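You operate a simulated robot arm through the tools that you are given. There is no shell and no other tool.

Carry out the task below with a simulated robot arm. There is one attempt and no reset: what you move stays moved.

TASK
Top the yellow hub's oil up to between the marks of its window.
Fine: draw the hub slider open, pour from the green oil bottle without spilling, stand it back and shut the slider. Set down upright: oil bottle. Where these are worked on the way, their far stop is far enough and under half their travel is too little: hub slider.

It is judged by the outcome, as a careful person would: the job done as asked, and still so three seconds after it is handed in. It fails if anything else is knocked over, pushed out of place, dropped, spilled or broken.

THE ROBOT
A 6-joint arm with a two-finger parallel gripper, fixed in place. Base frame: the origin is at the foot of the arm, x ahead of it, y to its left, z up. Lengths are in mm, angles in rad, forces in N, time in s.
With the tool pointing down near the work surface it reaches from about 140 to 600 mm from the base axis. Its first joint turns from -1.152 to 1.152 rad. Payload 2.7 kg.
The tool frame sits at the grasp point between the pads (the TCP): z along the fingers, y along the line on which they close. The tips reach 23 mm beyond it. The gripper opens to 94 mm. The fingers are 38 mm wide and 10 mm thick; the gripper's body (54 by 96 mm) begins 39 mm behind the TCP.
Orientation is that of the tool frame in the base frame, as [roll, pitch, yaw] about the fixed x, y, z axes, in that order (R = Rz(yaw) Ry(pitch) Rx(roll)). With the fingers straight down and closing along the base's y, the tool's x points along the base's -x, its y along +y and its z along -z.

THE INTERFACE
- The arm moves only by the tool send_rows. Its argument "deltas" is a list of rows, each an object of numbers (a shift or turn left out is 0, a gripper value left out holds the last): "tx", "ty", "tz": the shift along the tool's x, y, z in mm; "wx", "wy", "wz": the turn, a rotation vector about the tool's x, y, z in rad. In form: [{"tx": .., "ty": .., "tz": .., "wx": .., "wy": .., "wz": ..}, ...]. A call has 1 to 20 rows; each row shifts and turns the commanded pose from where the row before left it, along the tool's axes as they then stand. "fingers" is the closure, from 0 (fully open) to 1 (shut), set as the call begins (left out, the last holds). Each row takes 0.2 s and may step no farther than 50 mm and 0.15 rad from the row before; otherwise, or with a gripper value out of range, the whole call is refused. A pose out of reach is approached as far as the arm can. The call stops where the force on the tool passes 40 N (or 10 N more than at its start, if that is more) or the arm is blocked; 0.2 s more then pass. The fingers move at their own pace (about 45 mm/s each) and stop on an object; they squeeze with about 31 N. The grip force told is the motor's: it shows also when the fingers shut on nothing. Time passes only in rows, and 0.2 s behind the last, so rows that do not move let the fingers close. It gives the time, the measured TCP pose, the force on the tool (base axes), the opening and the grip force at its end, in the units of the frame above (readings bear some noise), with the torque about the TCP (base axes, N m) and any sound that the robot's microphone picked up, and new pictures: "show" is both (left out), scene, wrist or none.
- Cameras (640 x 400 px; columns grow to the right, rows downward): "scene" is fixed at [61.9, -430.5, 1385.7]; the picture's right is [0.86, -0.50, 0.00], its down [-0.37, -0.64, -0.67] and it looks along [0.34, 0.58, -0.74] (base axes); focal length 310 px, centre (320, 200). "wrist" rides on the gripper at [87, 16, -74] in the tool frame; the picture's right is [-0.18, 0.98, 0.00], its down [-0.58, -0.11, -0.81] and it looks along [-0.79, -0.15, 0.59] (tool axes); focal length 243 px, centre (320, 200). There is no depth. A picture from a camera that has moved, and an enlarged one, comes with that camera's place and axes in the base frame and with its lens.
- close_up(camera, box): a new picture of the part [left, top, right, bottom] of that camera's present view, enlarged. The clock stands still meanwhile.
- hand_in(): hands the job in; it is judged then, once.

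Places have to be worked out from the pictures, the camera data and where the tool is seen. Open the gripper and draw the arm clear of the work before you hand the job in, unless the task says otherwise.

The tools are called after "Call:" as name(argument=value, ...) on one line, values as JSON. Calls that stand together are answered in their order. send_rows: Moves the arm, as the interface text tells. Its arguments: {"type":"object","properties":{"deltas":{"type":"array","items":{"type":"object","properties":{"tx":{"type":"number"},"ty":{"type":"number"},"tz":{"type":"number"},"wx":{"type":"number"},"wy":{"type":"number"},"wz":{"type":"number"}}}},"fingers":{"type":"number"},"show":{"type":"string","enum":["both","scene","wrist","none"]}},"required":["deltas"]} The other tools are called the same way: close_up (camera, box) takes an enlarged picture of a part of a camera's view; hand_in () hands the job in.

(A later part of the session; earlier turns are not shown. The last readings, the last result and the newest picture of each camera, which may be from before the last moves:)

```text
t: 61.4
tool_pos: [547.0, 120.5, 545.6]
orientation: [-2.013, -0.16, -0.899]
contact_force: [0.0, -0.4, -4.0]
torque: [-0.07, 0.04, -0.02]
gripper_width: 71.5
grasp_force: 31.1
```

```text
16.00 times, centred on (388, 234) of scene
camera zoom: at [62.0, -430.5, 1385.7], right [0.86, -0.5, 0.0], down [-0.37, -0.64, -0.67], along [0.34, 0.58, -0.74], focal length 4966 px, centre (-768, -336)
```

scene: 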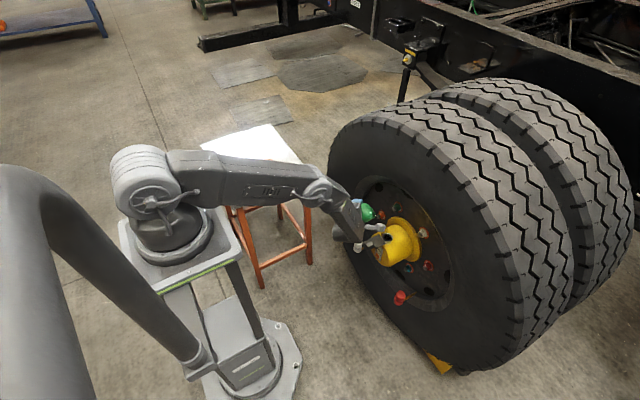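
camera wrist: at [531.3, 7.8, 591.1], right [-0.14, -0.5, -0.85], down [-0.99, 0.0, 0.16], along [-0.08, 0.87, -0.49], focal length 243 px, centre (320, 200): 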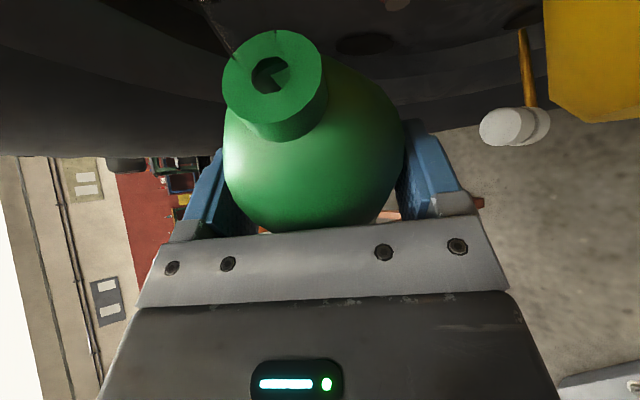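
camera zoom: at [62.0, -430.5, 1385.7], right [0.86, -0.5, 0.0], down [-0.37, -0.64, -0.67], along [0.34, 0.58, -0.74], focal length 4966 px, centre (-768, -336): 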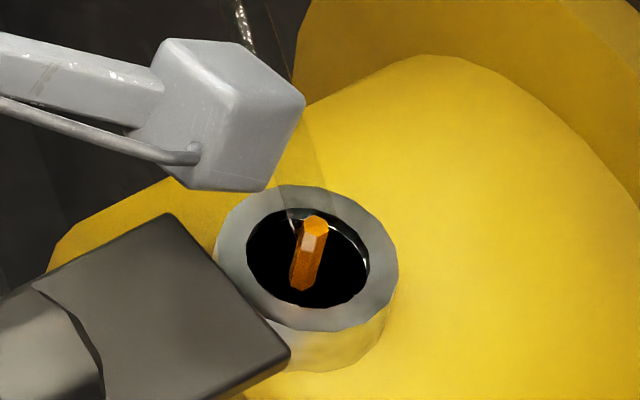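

The stream is steady and the oil is now just under the lower bar. My target is the middle of the gap, about 13 mm higher, so I'll hold about 1.2 s more.

Call:
send_rows(deltas=[{}, {}, {}, {}, {}], show="none")

Call:
close_up(camera="scene", box=[370, 244, 386, 260])

Call:
close_up(camera="scene", box=[376, 226, 400, 241])

```text
t: 62.6
tool_pos: [545.1, 119.1, 545.8]
orientation: [-2.015, -0.161, -0.898]
contact_force: [0.7, -0.4, -4.7]
torque: [-0.08, 0.03, 0.0]
gripper_width: 71.3
grasp_force: 30.8
```

```text
16.00 times, centred on (378, 252) of scene
camera zoom: at [62.0, -430.5, 1385.7], right [0.86, -0.5, 0.0], down [-0.37, -0.64, -0.67], along [0.34, 0.58, -0.74], focal length 4966 px, centre (-608, -632)
```

zoom: 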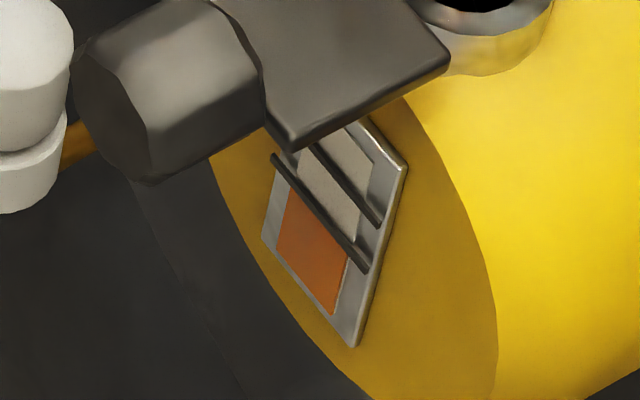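

```text
16.00 times, centred on (388, 234) of scene
camera zoom: at [62.0, -430.5, 1385.7], right [0.86, -0.5, 0.0], down [-0.37, -0.64, -0.67], along [0.34, 0.58, -0.74], focal length 4966 px, centre (-768, -336)
```

zoom: 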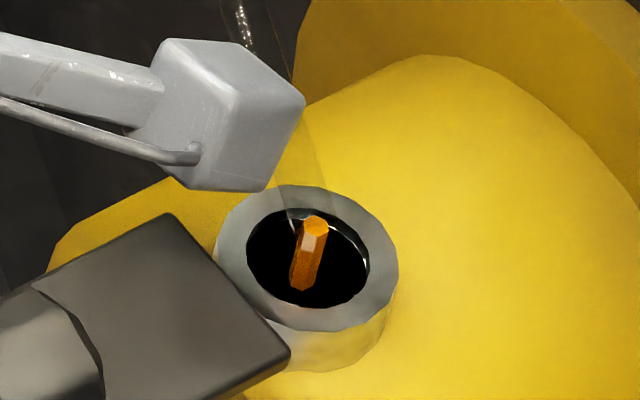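

The oil has risen to the lower bar and the flow is steady. I'll hold about 1.4 s more.

Call:
send_rows(deltas=[{}, {}, {}, {}, {}, {}], show="none")

Call:
close_up(camera="scene", box=[370, 244, 386, 260])

Call:
close_up(camera="scene", box=[376, 226, 400, 241])

```text
t: 64.0
tool_pos: [545.3, 119.2, 546.0]
orientation: [-2.012, -0.16, -0.9]
contact_force: [-0.4, -0.4, -4.9]
torque: [-0.07, 0.02, -0.02]
gripper_width: 71.5
grasp_force: 31.6
```

```text
16.00 times, centred on (378, 252) of scene
camera zoom: at [62.0, -430.5, 1385.7], right [0.86, -0.5, 0.0], down [-0.37, -0.64, -0.67], along [0.34, 0.58, -0.74], focal length 4966 px, centre (-608, -632)
```

zoom: 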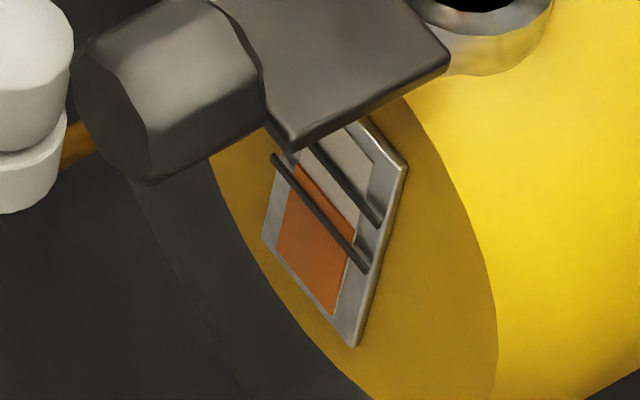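

```text
16.00 times, centred on (388, 234) of scene
camera zoom: at [62.0, -430.5, 1385.7], right [0.86, -0.5, 0.0], down [-0.37, -0.64, -0.67], along [0.34, 0.58, -0.74], focal length 4966 px, centre (-768, -336)
```

zoom: 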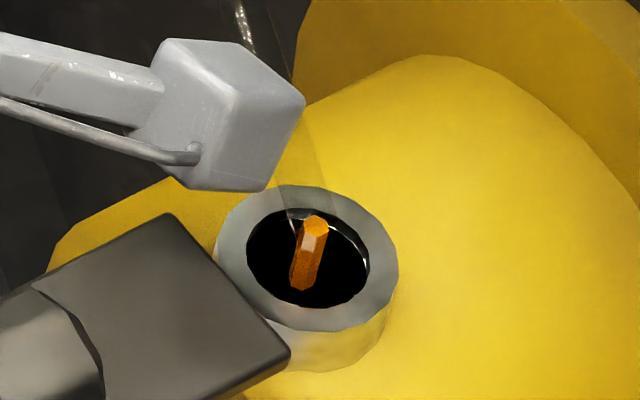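

The oil is now above the lower bar and well below the upper one. I'll allow about 0.6 s more, then roll back 10° to stop the stream with the tip still over the hole.

Call:
send_rows(deltas=[{}, {}, {"tx": -3.39, "ty": 10.24, "wz": -0.0873}, {"tx": -3.39, "ty": 10.24, "wz": -0.0873}, {}], show="none")

Call:
close_up(camera="scene", box=[370, 244, 386, 260])

Call:
close_up(camera="scene", box=[376, 226, 400, 241])

```text
t: 65.2
tool_pos: [535.9, 115.9, 527.6]
orientation: [-2.031, -0.319, -0.82]
contact_force: [0.5, -0.3, -4.6]
torque: [-0.1, -0.02, 0.0]
gripper_width: 71.1
grasp_force: 32.1
```

```text
16.00 times, centred on (378, 252) of scene
camera zoom: at [61.9, -430.5, 1385.7], right [0.86, -0.5, 0.0], down [-0.37, -0.64, -0.67], along [0.34, 0.58, -0.74], focal length 4966 px, centre (-608, -632)
```

zoom: 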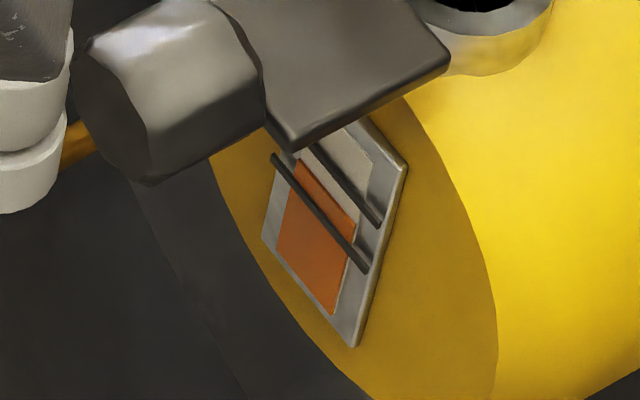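

```text
16.00 times, centred on (388, 234) of scene
camera zoom: at [61.9, -430.5, 1385.7], right [0.86, -0.5, 0.0], down [-0.37, -0.64, -0.67], along [0.34, 0.58, -0.74], focal length 4966 px, centre (-768, -336)
```

zoom: 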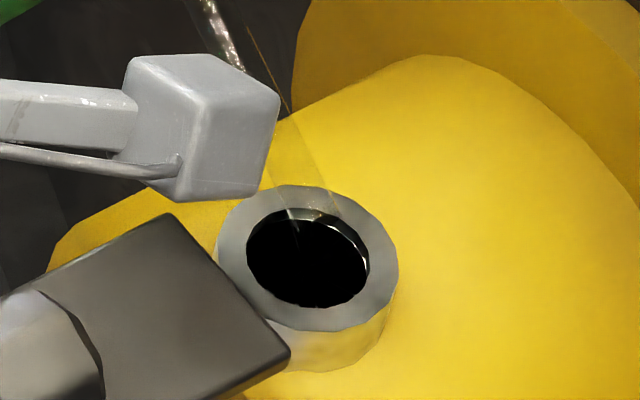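

The stream has stopped and the oil is about midway between the two marks. I'll raise the tip over the hole, then roll back to 45° while still above it.

Call:
send_rows(deltas=[{"tx": 3.5, "ty": -9.6, "tz": -4.75}, {"tx": 6.97, "ty": -19.16, "tz": -9.5}, {"tx": 6.97, "ty": -19.16, "tz": -9.5}, {"tx": 6.97, "ty": -19.16, "tz": -9.5}, {"tx": 3.5, "ty": -9.6, "tz": -4.75}, {"tx": -3.39, "ty": 10.24, "wz": -0.0873}, {"tx": -3.39, "ty": 10.24, "wz": -0.0873}, {"tx": -3.39, "ty": 10.24, "wz": -0.0873}, {"tx": -3.39, "ty": 10.24, "wz": -0.0873}, {"tx": -3.39, "ty": 10.24, "wz": -0.0873}, {}])

Call:
close_up(camera="scene", box=[350, 195, 430, 260])

```text
t: 67.6
tool_pos: [523.6, 93.2, 569.8]
orientation: [-2.152, -0.699, -0.575]
contact_force: [-0.2, -0.2, -4.6]
torque: [-0.06, 0.03, -0.02]
gripper_width: 71.2
grasp_force: 31.3
camera wrist: at [526.5, 8.6, 646.2], right [0.03, -0.66, -0.75], down [-1.0, -0.09, 0.04], along [-0.09, 0.74, -0.66], focal length 243 px, centre (320, 200)
```

scene: 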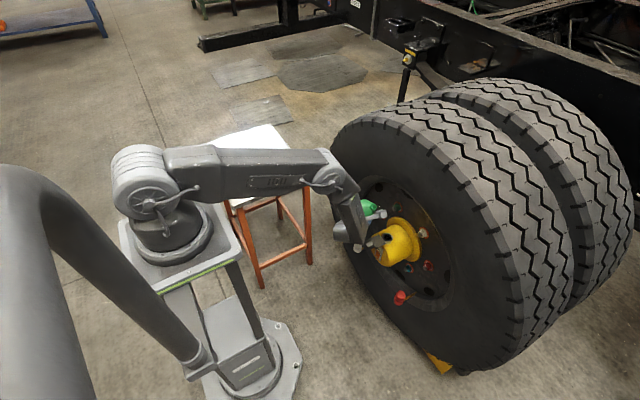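
wrist: 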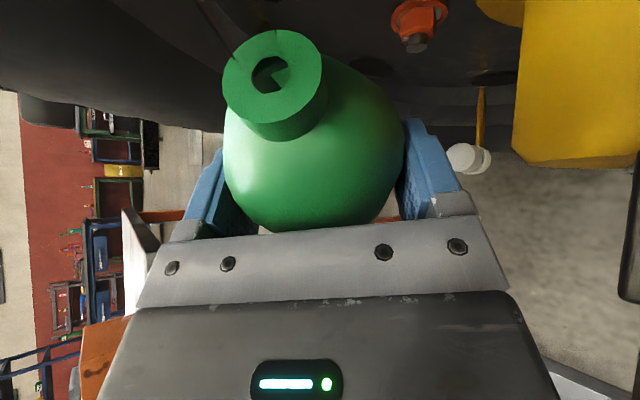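

```text
6.15 times, centred on (390, 228) of scene
camera zoom: at [61.9, -430.5, 1385.7], right [0.86, -0.5, 0.0], down [-0.37, -0.64, -0.67], along [0.34, 0.58, -0.74], focal length 1910 px, centre (-111, 31)
```

zoom: 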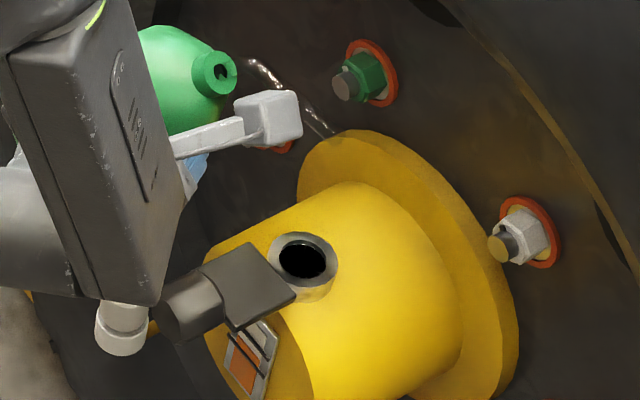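

There's no oil outside the hole and the tip is clear. I'll retrace the path: back off in -x, then rise to the staging height.

Call:
send_rows(deltas=[{"tx": -12.8, "ty": -2.8, "tz": -15.1}, {"tx": -12.8, "ty": -2.8, "tz": -15.1}, {"tx": -12.8, "ty": -2.8, "tz": -15.1}, {"tx": -12.8, "ty": -2.8, "tz": -15.1}, {"tx": 10.4, "ty": -8.8, "tz": -7.2}, {"tx": 20.9, "ty": -17.6, "tz": -14.45}, {"tx": 20.9, "ty": -17.6, "tz": -14.45}, {"tx": 20.9, "ty": -17.6, "tz": -14.45}, {"tx": 20.9, "ty": -17.6, "tz": -14.45}, {"tx": 20.9, "ty": -17.6, "tz": -14.45}, {"tx": 20.9, "ty": -17.6, "tz": -14.45}, {"tx": 20.9, "ty": -17.6, "tz": -14.45}, {"tx": 20.9, "ty": -17.6, "tz": -14.45}, {"tx": 20.9, "ty": -17.6, "tz": -14.45}, {"tx": 10.4, "ty": -8.8, "tz": -7.2}, {}], show="scene")

Call:
send_rows(deltas=[{"tx": -4.76, "ty": 15.47, "wz": -0.131}, {"tx": -4.76, "ty": 15.47, "wz": -0.131}, {"tx": -4.76, "ty": 15.47, "wz": -0.131}, {"tx": -4.76, "ty": 15.47, "wz": -0.131}, {"tx": -4.76, "ty": 15.47, "wz": -0.131}, {"tx": -4.76, "ty": 15.47, "wz": -0.131}, {}])

Call:
close_up(camera="scene", box=[364, 230, 404, 262])

```text
t: 71.0
tool_pos: [443.4, 66.3, 877.5]
orientation: [-2.153, -0.697, -0.574]
contact_force: [-0.3, 0.0, -4.0]
torque: [-0.02, -0.02, 0.04]
gripper_width: 71.5
grasp_force: 31.1
```

scene: 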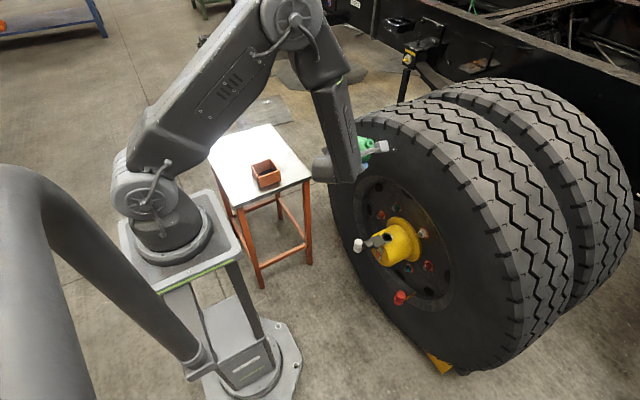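

```text
t: 72.6
tool_pos: [461.7, -7.0, 818.5]
orientation: [3.131, -1.137, 0.606]
contact_force: [0.2, 0.2, -4.3]
torque: [-0.02, 0.03, 0.01]
gripper_width: 71.3
grasp_force: 31.0
camera wrist: at [443.8, -36.8, 927.5], right [0.49, -0.86, -0.16], down [-0.87, -0.46, -0.19], along [0.09, 0.23, -0.97], focal length 243 px, centre (320, 200)
```

scene: 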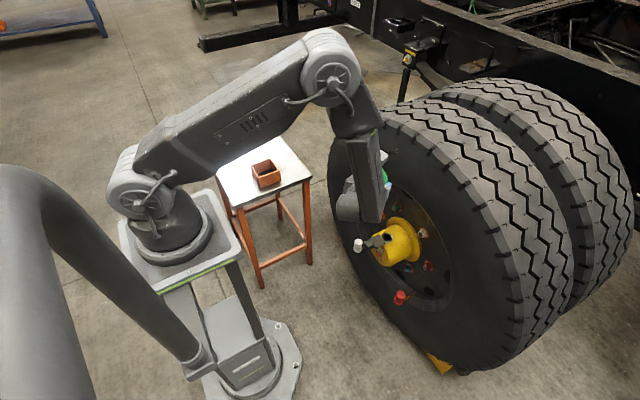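
wrist: 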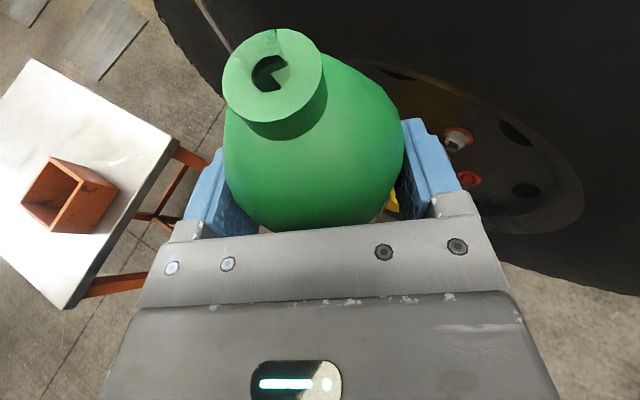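

```text
12.50 times, centred on (384, 246) of scene
camera zoom: at [61.9, -430.5, 1385.7], right [0.86, -0.5, 0.0], down [-0.37, -0.64, -0.67], along [0.34, 0.58, -0.74], focal length 3880 px, centre (-480, -375)
```

zoom: 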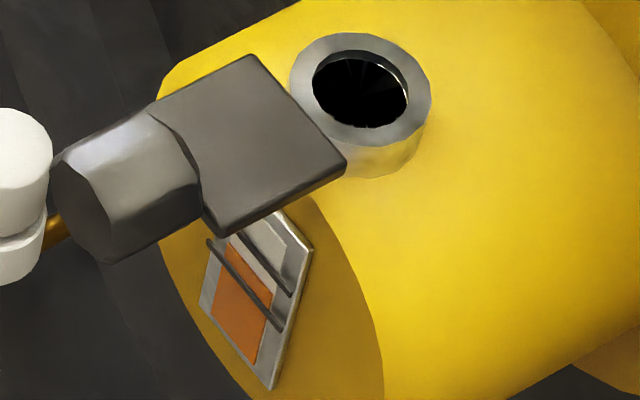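

The bottle is upright again and the oil stays between the marks. I'll carry it back toward the table, yawing to the original grasp heading.

Call:
send_rows(deltas=[{"tx": 3.06, "ty": -26.6, "tz": 6.56}, {"tx": 3.06, "ty": -26.6, "tz": 6.56}, {"tx": 3.06, "ty": -26.6, "tz": 6.56}, {"tx": 3.06, "ty": -26.6, "tz": 6.56}, {"tx": 3.06, "ty": -26.6, "tz": 6.56}, {"wx": 0.1071, "wz": -0.05}, {"wx": 0.1071, "wz": -0.05}, {"wx": 0.1071, "wz": -0.05}, {"wx": 0.1071, "wz": -0.05}, {"wx": 0.1071, "wz": -0.05}, {}], show="scene")

Call:
send_rows(deltas=[{"tx": 10.45, "ty": -20.35, "tz": 22.4}, {"tx": 10.45, "ty": -20.35, "tz": 22.4}, {"tx": 10.45, "ty": -20.35, "tz": 22.4}, {"tx": 10.45, "ty": -20.35, "tz": 22.4}, {"tx": 10.45, "ty": -20.35, "tz": 22.4}, {"tx": 10.45, "ty": -20.35, "tz": 22.4}, {"tx": 10.45, "ty": -20.35, "tz": 22.4}, {"tx": 10.45, "ty": -20.35, "tz": 22.4}, {"tx": 10.45, "ty": -20.35, "tz": 22.4}, {}])

```text
t: 75.0
tool_pos: [415.5, 124.9, 816.8]
orientation: [3.136, -1.134, 1.195]
contact_force: [0.6, -0.4, -4.2]
torque: [-0.06, 0.01, 0.01]
gripper_width: 71.1
grasp_force: 32.0
```

scene: 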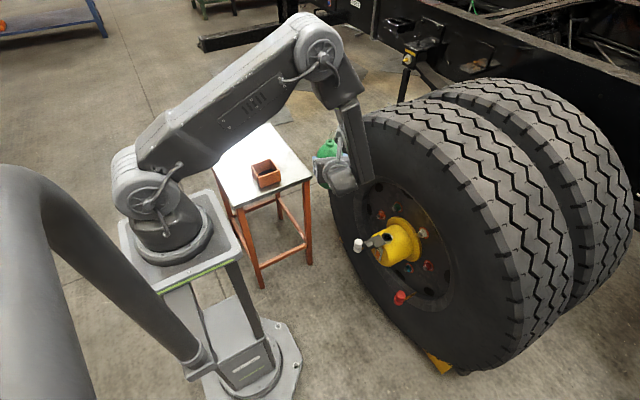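

```text
t: 77.2
tool_pos: [327.8, 398.8, 817.0]
orientation: [3.136, -1.132, 1.194]
contact_force: [-0.3, -1.1, -4.0]
torque: [-0.05, 0.02, 0.0]
gripper_width: 71.4
grasp_force: 30.5
camera wrist: at [331.2, 365.0, 926.7], right [0.88, -0.44, -0.16], down [-0.46, -0.87, -0.19], along [-0.06, 0.24, -0.97], focal length 243 px, centre (320, 200)
```

scene: 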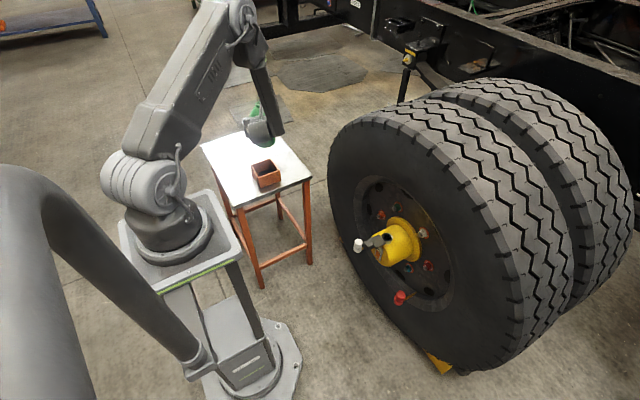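
wrist: 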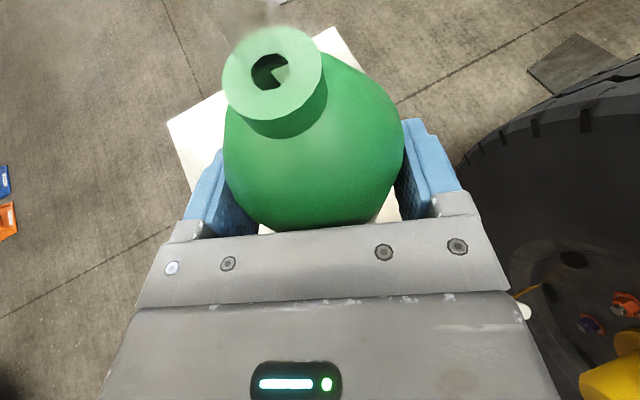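

I'll do the last lateral move to above the original spot, then lower most of the way.

Call:
send_rows(deltas=[{"tx": 10.2, "ty": -20.5, "tz": 21.8}, {"tx": 10.2, "ty": -20.5, "tz": 21.8}, {"tx": 10.2, "ty": -20.5, "tz": 21.8}, {}, {"tx": -18.1, "tz": 8.45}, {"tx": -18.1, "tz": 8.45}, {"tx": -18.1, "tz": 8.45}, {"tx": -18.1, "tz": 8.45}, {"tx": -13.6, "tz": 6.34}, {}])

Call:
close_up(camera="scene", box=[200, 110, 328, 190])

```text
t: 79.4
tool_pos: [298.6, 488.7, 722.3]
orientation: [3.134, -1.134, 1.195]
contact_force: [0.2, -0.2, -4.3]
torque: [-0.04, 0.04, -0.01]
gripper_width: 71.4
grasp_force: 30.7
camera wrist: at [301.3, 454.4, 831.8], right [0.88, -0.44, -0.16], down [-0.46, -0.87, -0.19], along [-0.06, 0.24, -0.97], focal length 243 px, centre (320, 200)
```

scene: 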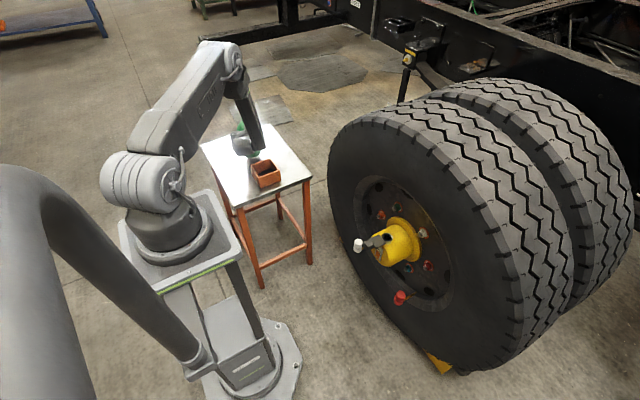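
wrist: 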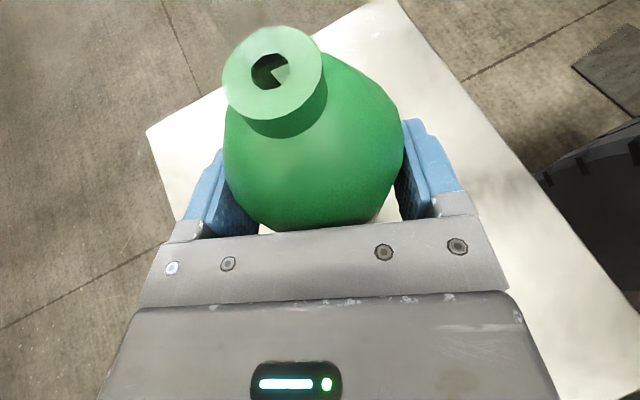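

```text
5.00 times, centred on (264, 150) of scene
camera zoom: at [61.9, -430.4, 1385.8], right [0.86, -0.5, 0.0], down [-0.37, -0.64, -0.67], along [0.34, 0.58, -0.74], focal length 1552 px, centre (600, 450)
```

zoom: 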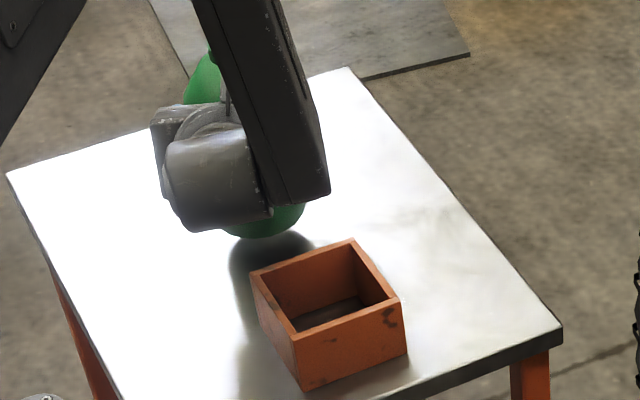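

The bottle is about 22 mm above the table at its original spot. I'll lower the last part slowly and watch for contact.

Call:
send_rows(deltas=[{"tx": -5.4, "tz": 2.54}, {"tx": -5.4, "tz": 2.54}, {"tx": -3.6, "tz": 1.69}, {"tx": -1.8, "tz": 0.85}, {"tx": -0.9, "tz": 0.42}, {}], show="none")

```text
t: 80.8
tool_pos: [299.0, 488.8, 703.2]
orientation: [3.134, -1.136, 1.192]
contact_force: [0.1, 1.0, -3.9]
torque: [-0.06, 0.04, 0.01]
gripper_width: 71.3
grasp_force: 30.8
```

Call:
send_rows(deltas=[{"tx": -0.9, "tz": 0.42}, {"tx": -0.9, "tz": 0.42}, {"tx": -0.45, "tz": 0.21}, {}], show="none")

```text
t: 81.8
tool_pos: [297.5, 488.4, 701.2]
orientation: [3.135, -1.136, 1.194]
contact_force: [-0.9, -2.3, 3.0]
torque: [-0.06, 0.28, 0.06]
gripper_width: 71.1
grasp_force: 30.5
```

The vertical force flipped from -4 to +3 N, so the bottle is standing on the table. I'll open the gripper slowly.

Call:
send_rows(deltas=[{}, {}, {}, {}], fingers=0)

```text
t: 82.8
tool_pos: [298.3, 488.9, 700.0]
orientation: [3.135, -1.134, 1.193]
contact_force: [0.3, -0.2, -0.4]
torque: [-0.02, 0.01, 0.02]
gripper_width: 94.1
grasp_force: 0.1
camera wrist: at [301.3, 454.0, 810.5], right [0.88, -0.44, -0.16], down [-0.46, -0.87, -0.19], along [-0.06, 0.24, -0.97], focal length 243 px, centre (320, 200)
```

scene: 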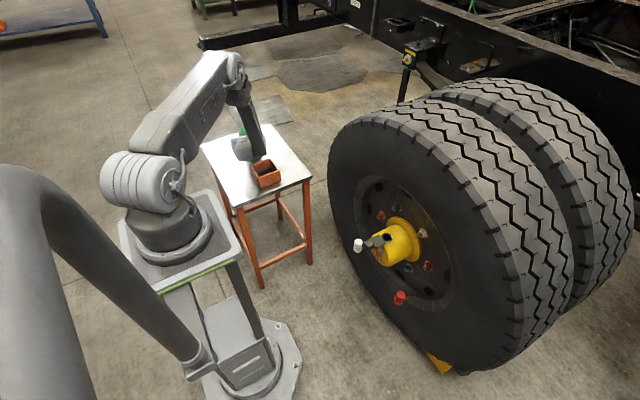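
wrist: 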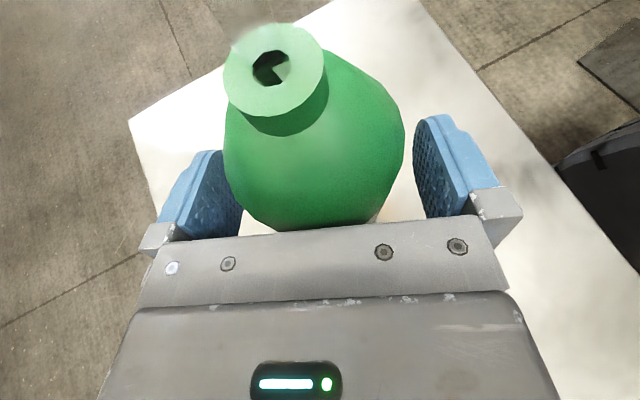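

The bottle stands free between the open fingers. I'll withdraw by reversing the approach exactly, up first and then straight back, to keep clear of the nozzle.

Call:
send_rows(deltas=[{"tx": 7.5, "tz": -3.5}, {"tx": 7.5, "tz": -3.5}, {"tx": 7.5, "tz": -3.5}, {"tx": 7.4, "tz": -3.4}, {"tx": -5.9, "tz": -12.7}, {"tx": -5.9, "tz": -12.7}, {"tx": -6, "tz": -12.8}, {}])

```text
t: 84.6
tool_pos: [283.1, 449.2, 734.5]
orientation: [3.135, -1.136, 1.193]
contact_force: [-0.1, -0.6, 0.1]
torque: [-0.02, 0.02, 0.02]
gripper_width: 94.0
grasp_force: 0.2
camera wrist: at [285.6, 415.1, 843.5], right [0.88, -0.44, -0.16], down [-0.46, -0.87, -0.19], along [-0.06, 0.24, -0.97], focal length 243 px, centre (320, 200)
```

scene: 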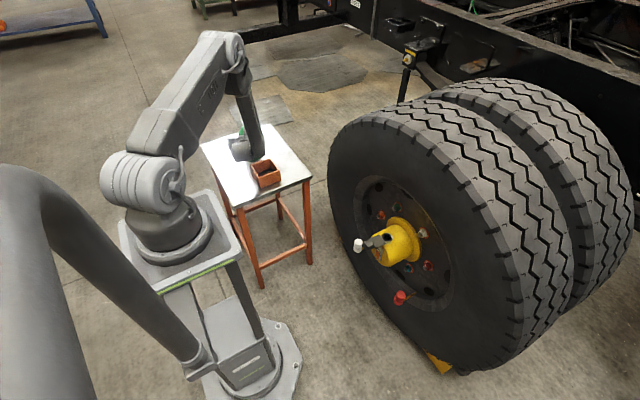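
wrist: 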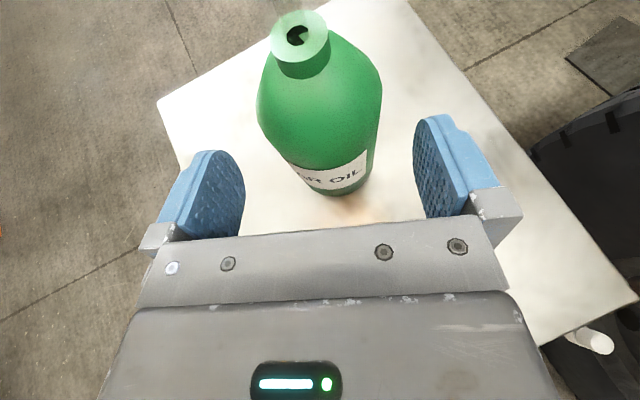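

The bottle stands upright and well clear. I'll back off, rise, and swing round toward the hub to push the slider shut.

Call:
send_rows(deltas=[{"tx": -8.45, "tz": -18.1}, {"tx": -8.45, "tz": -18.1}, {"tx": -8.45, "tz": -18.1}, {"tx": 20.4, "tz": -9.5}, {"tx": 20.4, "tz": -9.5}, {"tx": 20.4, "tz": -9.5}, {"tx": 20.4, "tz": -9.5}, {"tx": -9.03, "ty": 26.9, "tz": -19.4}, {"tx": -9.03, "ty": 26.9, "tz": -19.4}, {"tx": -9.03, "ty": 26.9, "tz": -19.4}, {"tx": -9.03, "ty": 26.9, "tz": -19.4}, {"tx": -9.03, "ty": 26.9, "tz": -19.4}, {"tx": -9.03, "ty": 26.9, "tz": -19.4}, {"tx": -9.03, "ty": 26.9, "tz": -19.4}, {"tx": -9.03, "ty": 26.9, "tz": -19.4}, {"tx": -9.03, "ty": 26.9, "tz": -19.4}, {}])

Call:
close_up(camera="scene", box=[200, 100, 328, 190])

```text
t: 88.2
tool_pos: [413.3, 124.9, 825.1]
orientation: [3.137, -1.133, 1.194]
contact_force: [-1.6, -0.2, 0.1]
torque: [0.01, 0.01, 0.03]
gripper_width: 94.0
grasp_force: 0.1
camera wrist: at [415.2, 90.7, 935.2], right [0.88, -0.44, -0.16], down [-0.46, -0.87, -0.19], along [-0.06, 0.24, -0.97], focal length 243 px, centre (320, 200)
```

scene: 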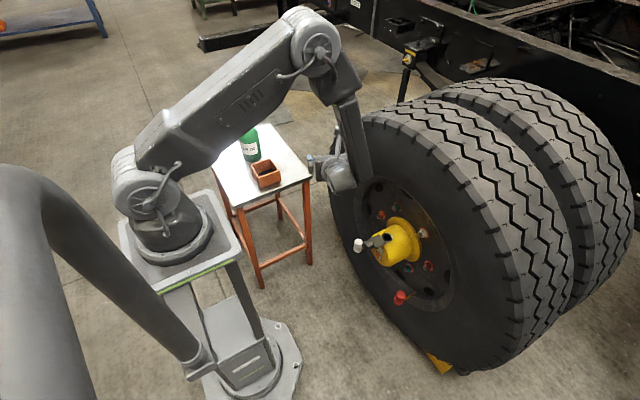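
wrist: 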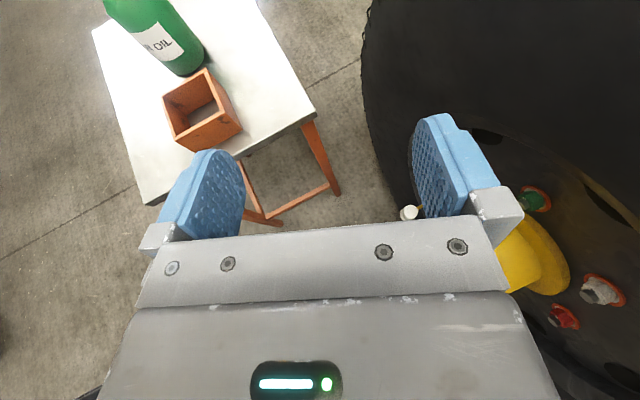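

```text
4.44 times, centred on (264, 145) of scene
camera zoom: at [61.9, -430.5, 1385.7], right [0.86, -0.5, 0.0], down [-0.37, -0.64, -0.67], along [0.34, 0.58, -0.74], focal length 1379 px, centre (569, 444)
```

zoom: 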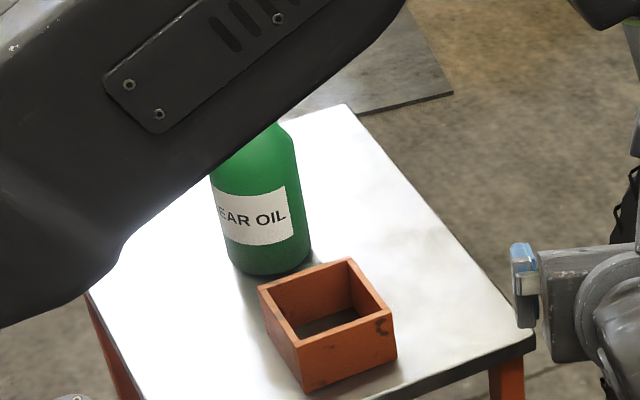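

The bottle and box are standing as before. Next I'll yaw round, move in front of the hub and close the fingers to use them as a pusher.

Call:
send_rows(deltas=[{"wx": -0.1071, "wz": 0.05}, {"wx": -0.1071, "wz": 0.05}, {"wx": -0.1071, "wz": 0.05}, {"wx": -0.1071, "wz": 0.05}, {"wx": -0.1071, "wz": 0.05}, {"tx": -5.7, "ty": 28.4, "tz": -12.1}, {"tx": -5.7, "ty": 28.4, "tz": -12.1}, {"tx": -5.7, "ty": 28.4, "tz": -12.1}, {"tx": -5.7, "ty": 28.4, "tz": -12.1}, {"tx": -5.7, "ty": 28.4, "tz": -12.1}, {"wx": -0.136, "wz": 0.0634}, {"wx": -0.136, "wz": 0.0634}, {"wx": -0.136, "wz": 0.0634}, {}], fingers=1)

```text
t: 91.2
tool_pos: [437.6, -29.7, 824.1]
orientation: [3.137, -1.135, 0.15]
contact_force: [-0.4, 0.7, 0.7]
torque: [0.0, -0.02, -0.03]
gripper_width: 0.0
grasp_force: 31.0
camera wrist: at [408.7, -50.2, 934.4], right [0.07, -0.98, -0.17], down [-0.98, -0.04, -0.19], along [0.18, 0.17, -0.97], focal length 243 px, centre (320, 200)
```

scene: 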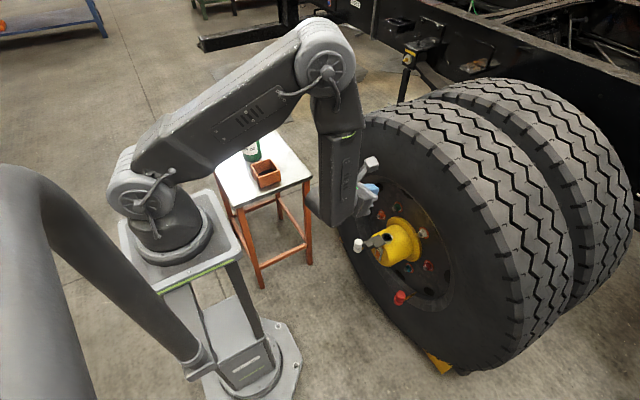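
wrist: 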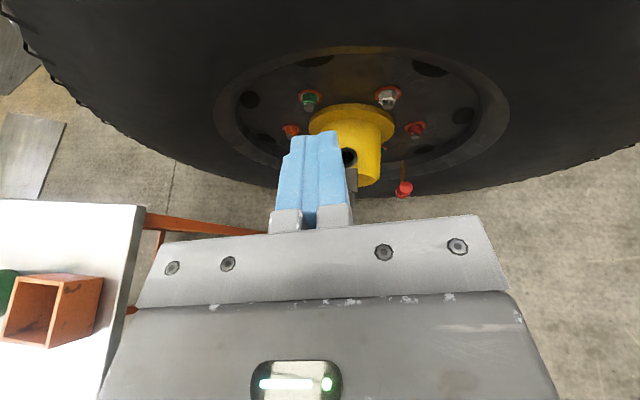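

The fingers are closed and the tool sits in front of the hub. I'll lower until the fingertips are level with the knob, about 15 mm in front of its face.

Call:
send_rows(deltas=[{"tx": -33.35, "ty": -0.94, "tz": 13.95}, {"tx": -33.35, "ty": -0.94, "tz": 13.95}, {"tx": -33.35, "ty": -0.94, "tz": 13.95}, {"tx": -33.35, "ty": -0.94, "tz": 13.95}, {"tx": -33.35, "ty": -0.94, "tz": 13.95}, {"tx": -33.35, "ty": -0.94, "tz": 13.95}, {"tx": -33.35, "ty": -0.94, "tz": 13.95}, {"tx": -33.35, "ty": -0.94, "tz": 13.95}, {}])

Call:
close_up(camera="scene", box=[340, 210, 420, 260])

```text
t: 93.2
tool_pos: [424.7, -25.2, 534.7]
orientation: [3.138, -1.136, 0.151]
contact_force: [0.0, 0.9, -0.5]
torque: [0.03, 0.02, 0.01]
gripper_width: 0.2
grasp_force: 31.2
camera wrist: at [396.0, -45.1, 644.4], right [0.07, -0.98, -0.17], down [-0.98, -0.04, -0.19], along [0.18, 0.18, -0.97], focal length 243 px, centre (320, 200)
```

scene: 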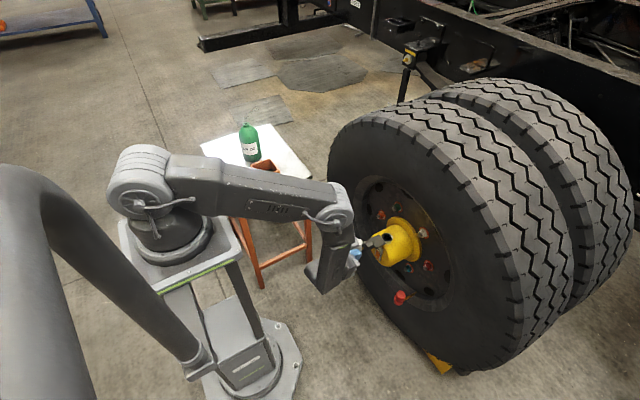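
wrist: 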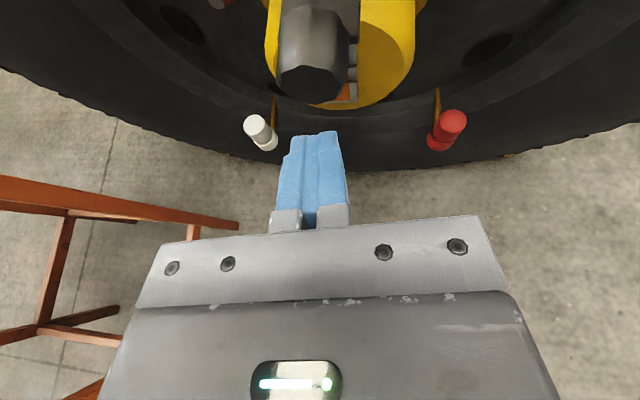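

```text
8.00 times, centred on (380, 235) of scene
camera zoom: at [61.9, -430.5, 1385.7], right [0.86, -0.5, 0.0], down [-0.37, -0.64, -0.67], along [0.34, 0.58, -0.74], focal length 2483 px, centre (-160, -80)
```

zoom: 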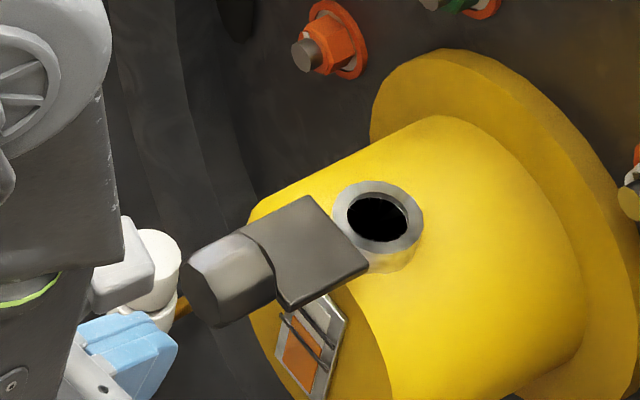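

The fingertips are level with the knob and just in front of it. I'll push along +x in small steps.

Call:
send_rows(deltas=[{"tx": 2.09, "ty": 0.75, "tz": 4.48}, {"tx": 2.09, "ty": 0.75, "tz": 4.48}, {"tx": 1.67, "ty": 0.6, "tz": 3.58}, {"tx": 1.67, "ty": 0.6, "tz": 3.58}, {"tx": 1.67, "ty": 0.6, "tz": 3.58}, {"tx": 1.67, "ty": 0.6, "tz": 3.58}, {"tx": 1.67, "ty": 0.6, "tz": 3.58}, {"tx": 1.67, "ty": 0.6, "tz": 3.58}, {"tx": 1.67, "ty": 0.6, "tz": 3.58}, {"tx": 1.67, "ty": 0.6, "tz": 3.58}])

Call:
close_up(camera="scene", box=[340, 210, 420, 260])

```text
t: 95.4
tool_pos: [467.2, -25.2, 536.2]
orientation: [3.135, -1.139, 0.149]
contact_force: [-0.4, 0.5, 0.1]
torque: [-0.01, 0.01, 0.01]
gripper_width: 0.1
grasp_force: 30.5
camera wrist: at [438.5, -45.4, 645.7], right [0.07, -0.98, -0.17], down [-0.98, -0.04, -0.19], along [0.18, 0.18, -0.97], focal length 243 px, centre (320, 200)
```

scene: 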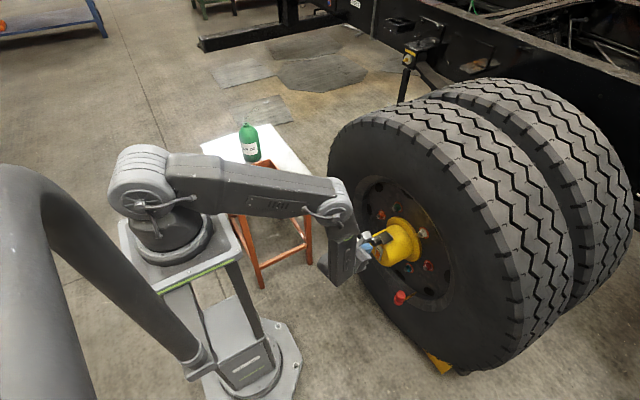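
wrist: 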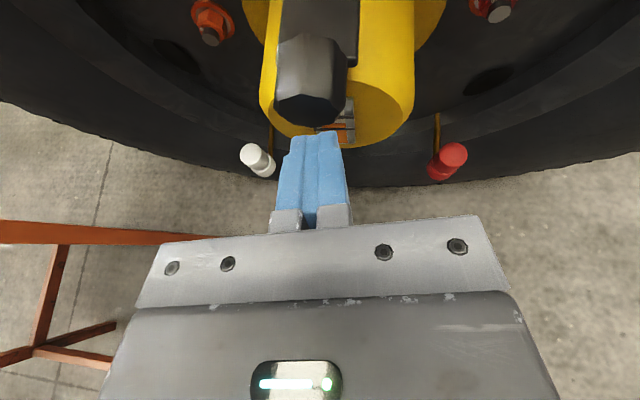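

```text
8.00 times, centred on (380, 235) of scene
camera zoom: at [61.9, -430.5, 1385.7], right [0.86, -0.5, 0.0], down [-0.37, -0.64, -0.67], along [0.34, 0.58, -0.74], focal length 2483 px, centre (-160, -80)
```

zoom: 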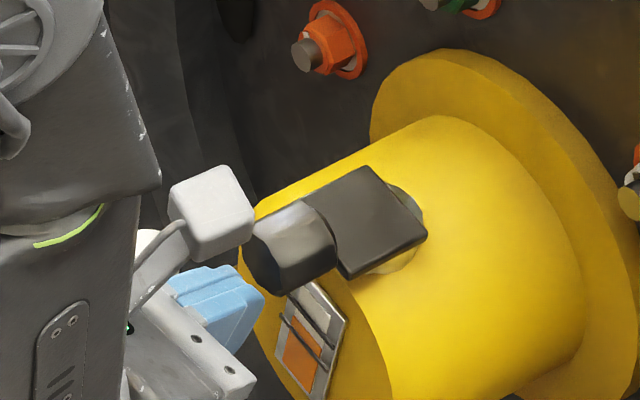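

The slider is sliding shut, about 27 mm so far with negligible force. I'll continue in small steps until it stops.

Call:
send_rows(deltas=[{"tx": 1.25, "ty": 0.45, "tz": 2.69}, {"tx": 1.25, "ty": 0.45, "tz": 2.69}, {"tx": 1.25, "ty": 0.45, "tz": 2.69}, {"tx": 0.84, "ty": 0.3, "tz": 1.79}, {"tx": 0.84, "ty": 0.3, "tz": 1.79}, {"tx": 0.84, "ty": 0.3, "tz": 1.79}, {"tx": 0.84, "ty": 0.3, "tz": 1.79}, {"tx": 0.84, "ty": 0.3, "tz": 1.79}, {"tx": 0.84, "ty": 0.3, "tz": 1.79}])

Call:
close_up(camera="scene", box=[340, 210, 420, 260])

```text
t: 97.1
tool_pos: [480.3, -24.8, 534.4]
orientation: [-3.135, -1.129, 0.142]
contact_force: [-15.8, -2.6, 9.3]
torque: [-0.02, -0.38, -0.1]
gripper_width: 0.0
grasp_force: 31.3
stopped in row 8: the force on the tool passed its limit at 43 N (the readings are from after the stop); the commanded pose is now the measured one
camera wrist: at [452.4, -45.0, 643.2], right [0.07, -0.98, -0.17], down [-0.98, -0.04, -0.18], along [0.17, 0.18, -0.97], focal length 243 px, centre (320, 200)
```

scene: 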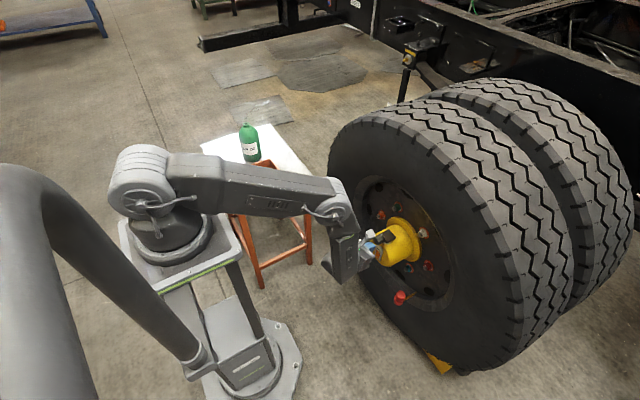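
wrist: 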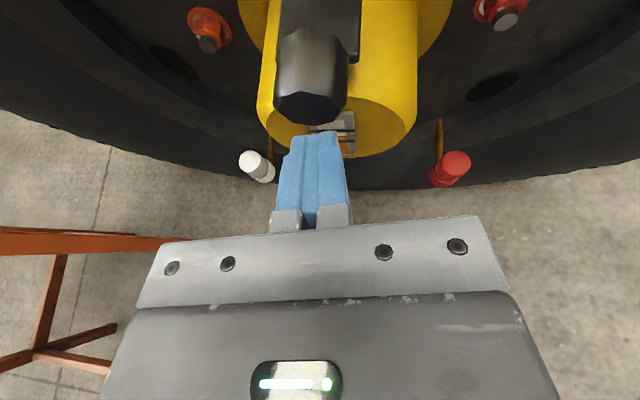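

```text
8.00 times, centred on (380, 235) of scene
camera zoom: at [61.5, -430.5, 1385.8], right [0.86, -0.5, 0.0], down [-0.37, -0.64, -0.67], along [0.34, 0.58, -0.74], focal length 2483 px, centre (-160, -80)
```

zoom: 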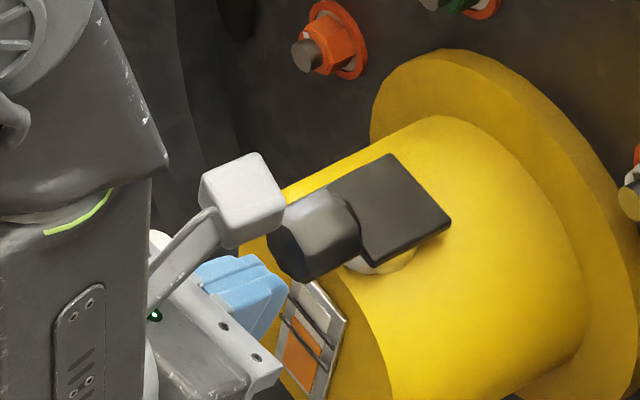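

The push stopped at the limit. The slider plate's corners now match their original image positions at (388.5,229) and (396,238), so it is fully shut. I'll back the tool off along -x.

Call:
send_rows(deltas=[{"tx": -2.1, "ty": -0.75, "tz": -4.48}, {"tx": -8.4, "ty": -3.0, "tz": -17.9}, {"tx": -8.4, "ty": -3.0, "tz": -17.9}, {"tx": -8.4, "ty": -3.0, "tz": -17.9}, {"tx": 18.1, "tz": -8.45}, {"tx": 18.1, "tz": -8.45}, {"tx": 18.1, "tz": -8.45}, {"tx": 18.1, "tz": -8.45}, {"tx": 18.1, "tz": -8.45}, {"tx": 18.1, "tz": -8.45}, {}])

Call:
close_up(camera="scene", box=[360, 218, 408, 262])

Call:
close_up(camera="scene", box=[200, 110, 328, 190])

```text
t: 99.5
tool_pos: [418.1, -23.9, 654.0]
orientation: [-3.139, -1.133, 0.147]
contact_force: [-0.1, 0.4, 0.1]
torque: [0.01, 0.01, -0.02]
gripper_width: 0.0
grasp_force: 31.0
camera wrist: at [389.6, -44.2, 763.6], right [0.07, -0.98, -0.17], down [-0.98, -0.04, -0.18], along [0.17, 0.18, -0.97], focal length 243 px, centre (320, 200)
```

scene: 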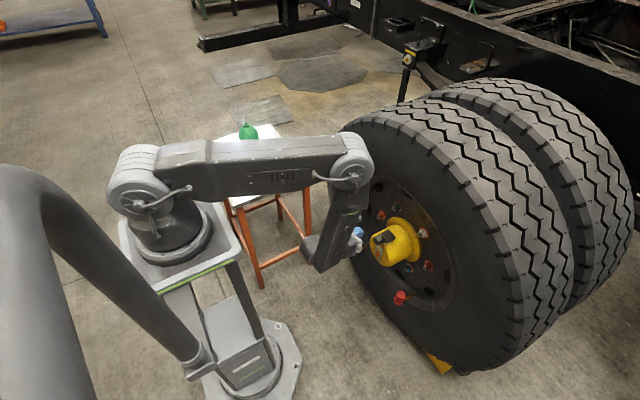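
wrist: 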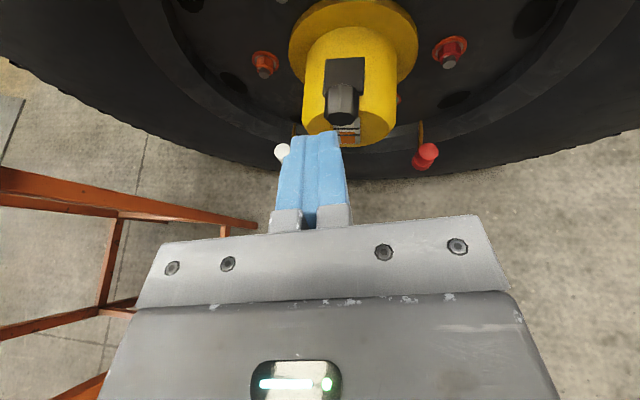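

```text
9.09 times, centred on (384, 240) of scene
camera zoom: at [61.9, -430.5, 1385.7], right [0.86, -0.5, 0.0], down [-0.37, -0.64, -0.67], along [0.34, 0.58, -0.74], focal length 2822 px, centre (-262, -164)
```

zoom: 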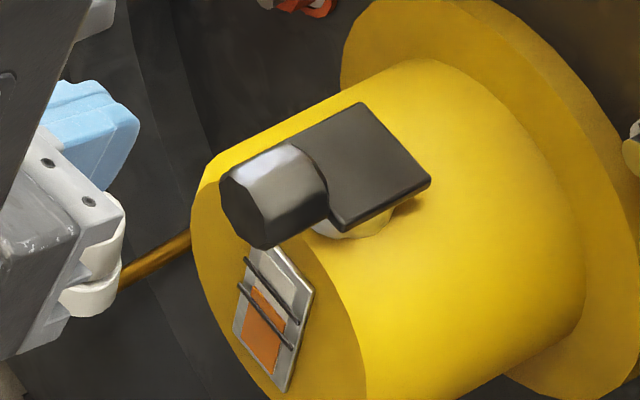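

```text
5.00 times, centred on (264, 150) of scene
camera zoom: at [61.9, -430.5, 1385.7], right [0.86, -0.5, 0.0], down [-0.37, -0.64, -0.67], along [0.34, 0.58, -0.74], focal length 1552 px, centre (600, 450)
```

zoom: 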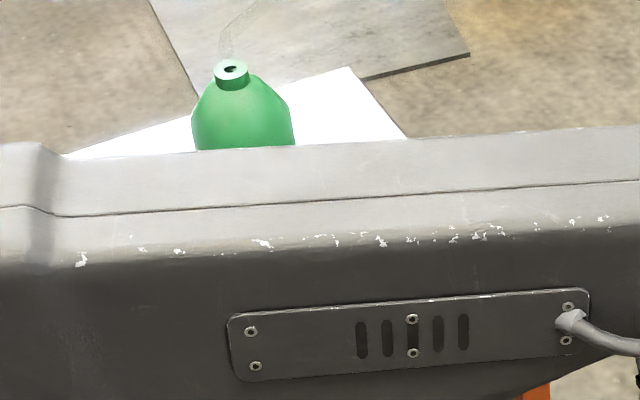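

The slider is shut and the oil line lies between the two bars. I'll open the gripper, draw the arm clear and take a final look.

Call:
send_rows(deltas=[{"tx": 18.1, "tz": -8.45}, {"tx": 18.1, "tz": -8.45}, {"tx": 18.1, "tz": -8.45}, {"tx": 18.1, "tz": -8.45}, {"tx": 18.1, "tz": -8.45}, {"tx": 18.1, "tz": -8.45}, {"tx": 18.1, "tz": -8.45}, {"tx": 18.1, "tz": -8.45}, {}, {}, {}], fingers=0)

Call:
close_up(camera="scene", box=[370, 242, 394, 260])

Call:
close_up(camera="scene", box=[200, 110, 328, 190])

Call:
close_up(camera="wrist", box=[270, 20, 430, 150])

```text
t: 101.9
tool_pos: [419.0, -25.4, 813.6]
orientation: [-3.139, -1.132, 0.146]
contact_force: [0.0, -0.6, -0.5]
torque: [-0.02, 0.01, -0.05]
gripper_width: 94.0
grasp_force: 0.2
camera wrist: at [390.4, -44.7, 923.6], right [0.07, -0.98, -0.17], down [-0.98, -0.04, -0.18], along [0.17, 0.18, -0.97], focal length 243 px, centre (320, 200)
```

scene: 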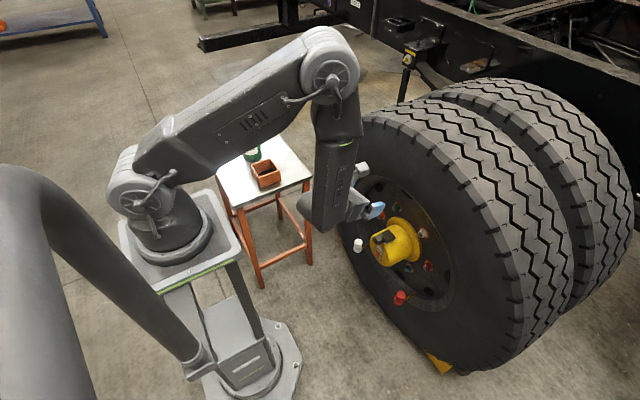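
wrist: 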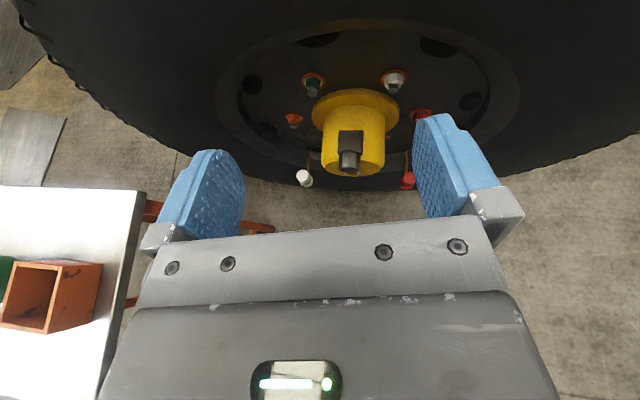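

```text
16.00 times, centred on (382, 251) of scene
camera zoom: at [61.9, -430.5, 1385.7], right [0.86, -0.5, 0.0], down [-0.37, -0.64, -0.67], along [0.34, 0.58, -0.74], focal length 4966 px, centre (-672, -616)
```

zoom: 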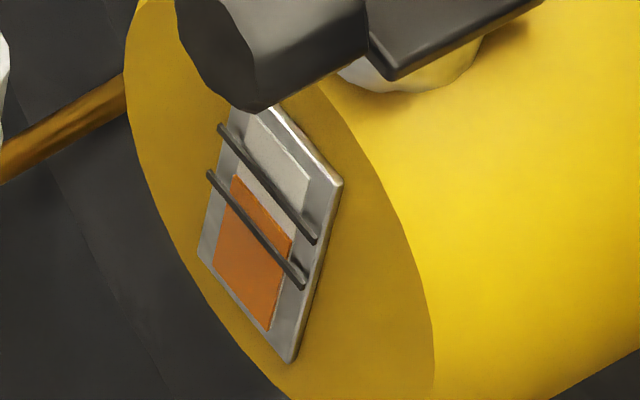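

```text
5.00 times, centred on (264, 150) of scene
camera zoom: at [61.9, -430.5, 1385.7], right [0.86, -0.5, 0.0], down [-0.37, -0.64, -0.67], along [0.34, 0.58, -0.74], focal length 1552 px, centre (600, 450)
```

zoom: 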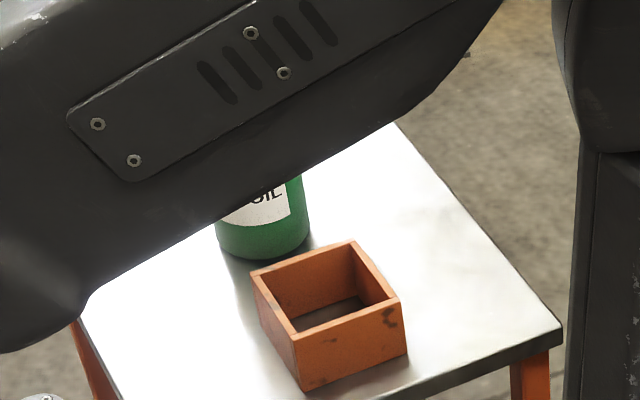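

```text
3.08 times, centred on (350, 85) of wrist
camera zoom: at [390.4, -44.7, 923.6], right [0.07, -0.98, -0.17], down [-0.98, -0.04, -0.18], along [0.17, 0.18, -0.97], focal length 746 px, centre (228, 554)
```

zoom: 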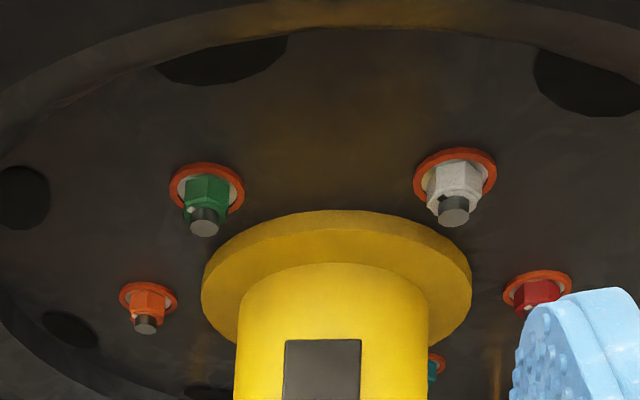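

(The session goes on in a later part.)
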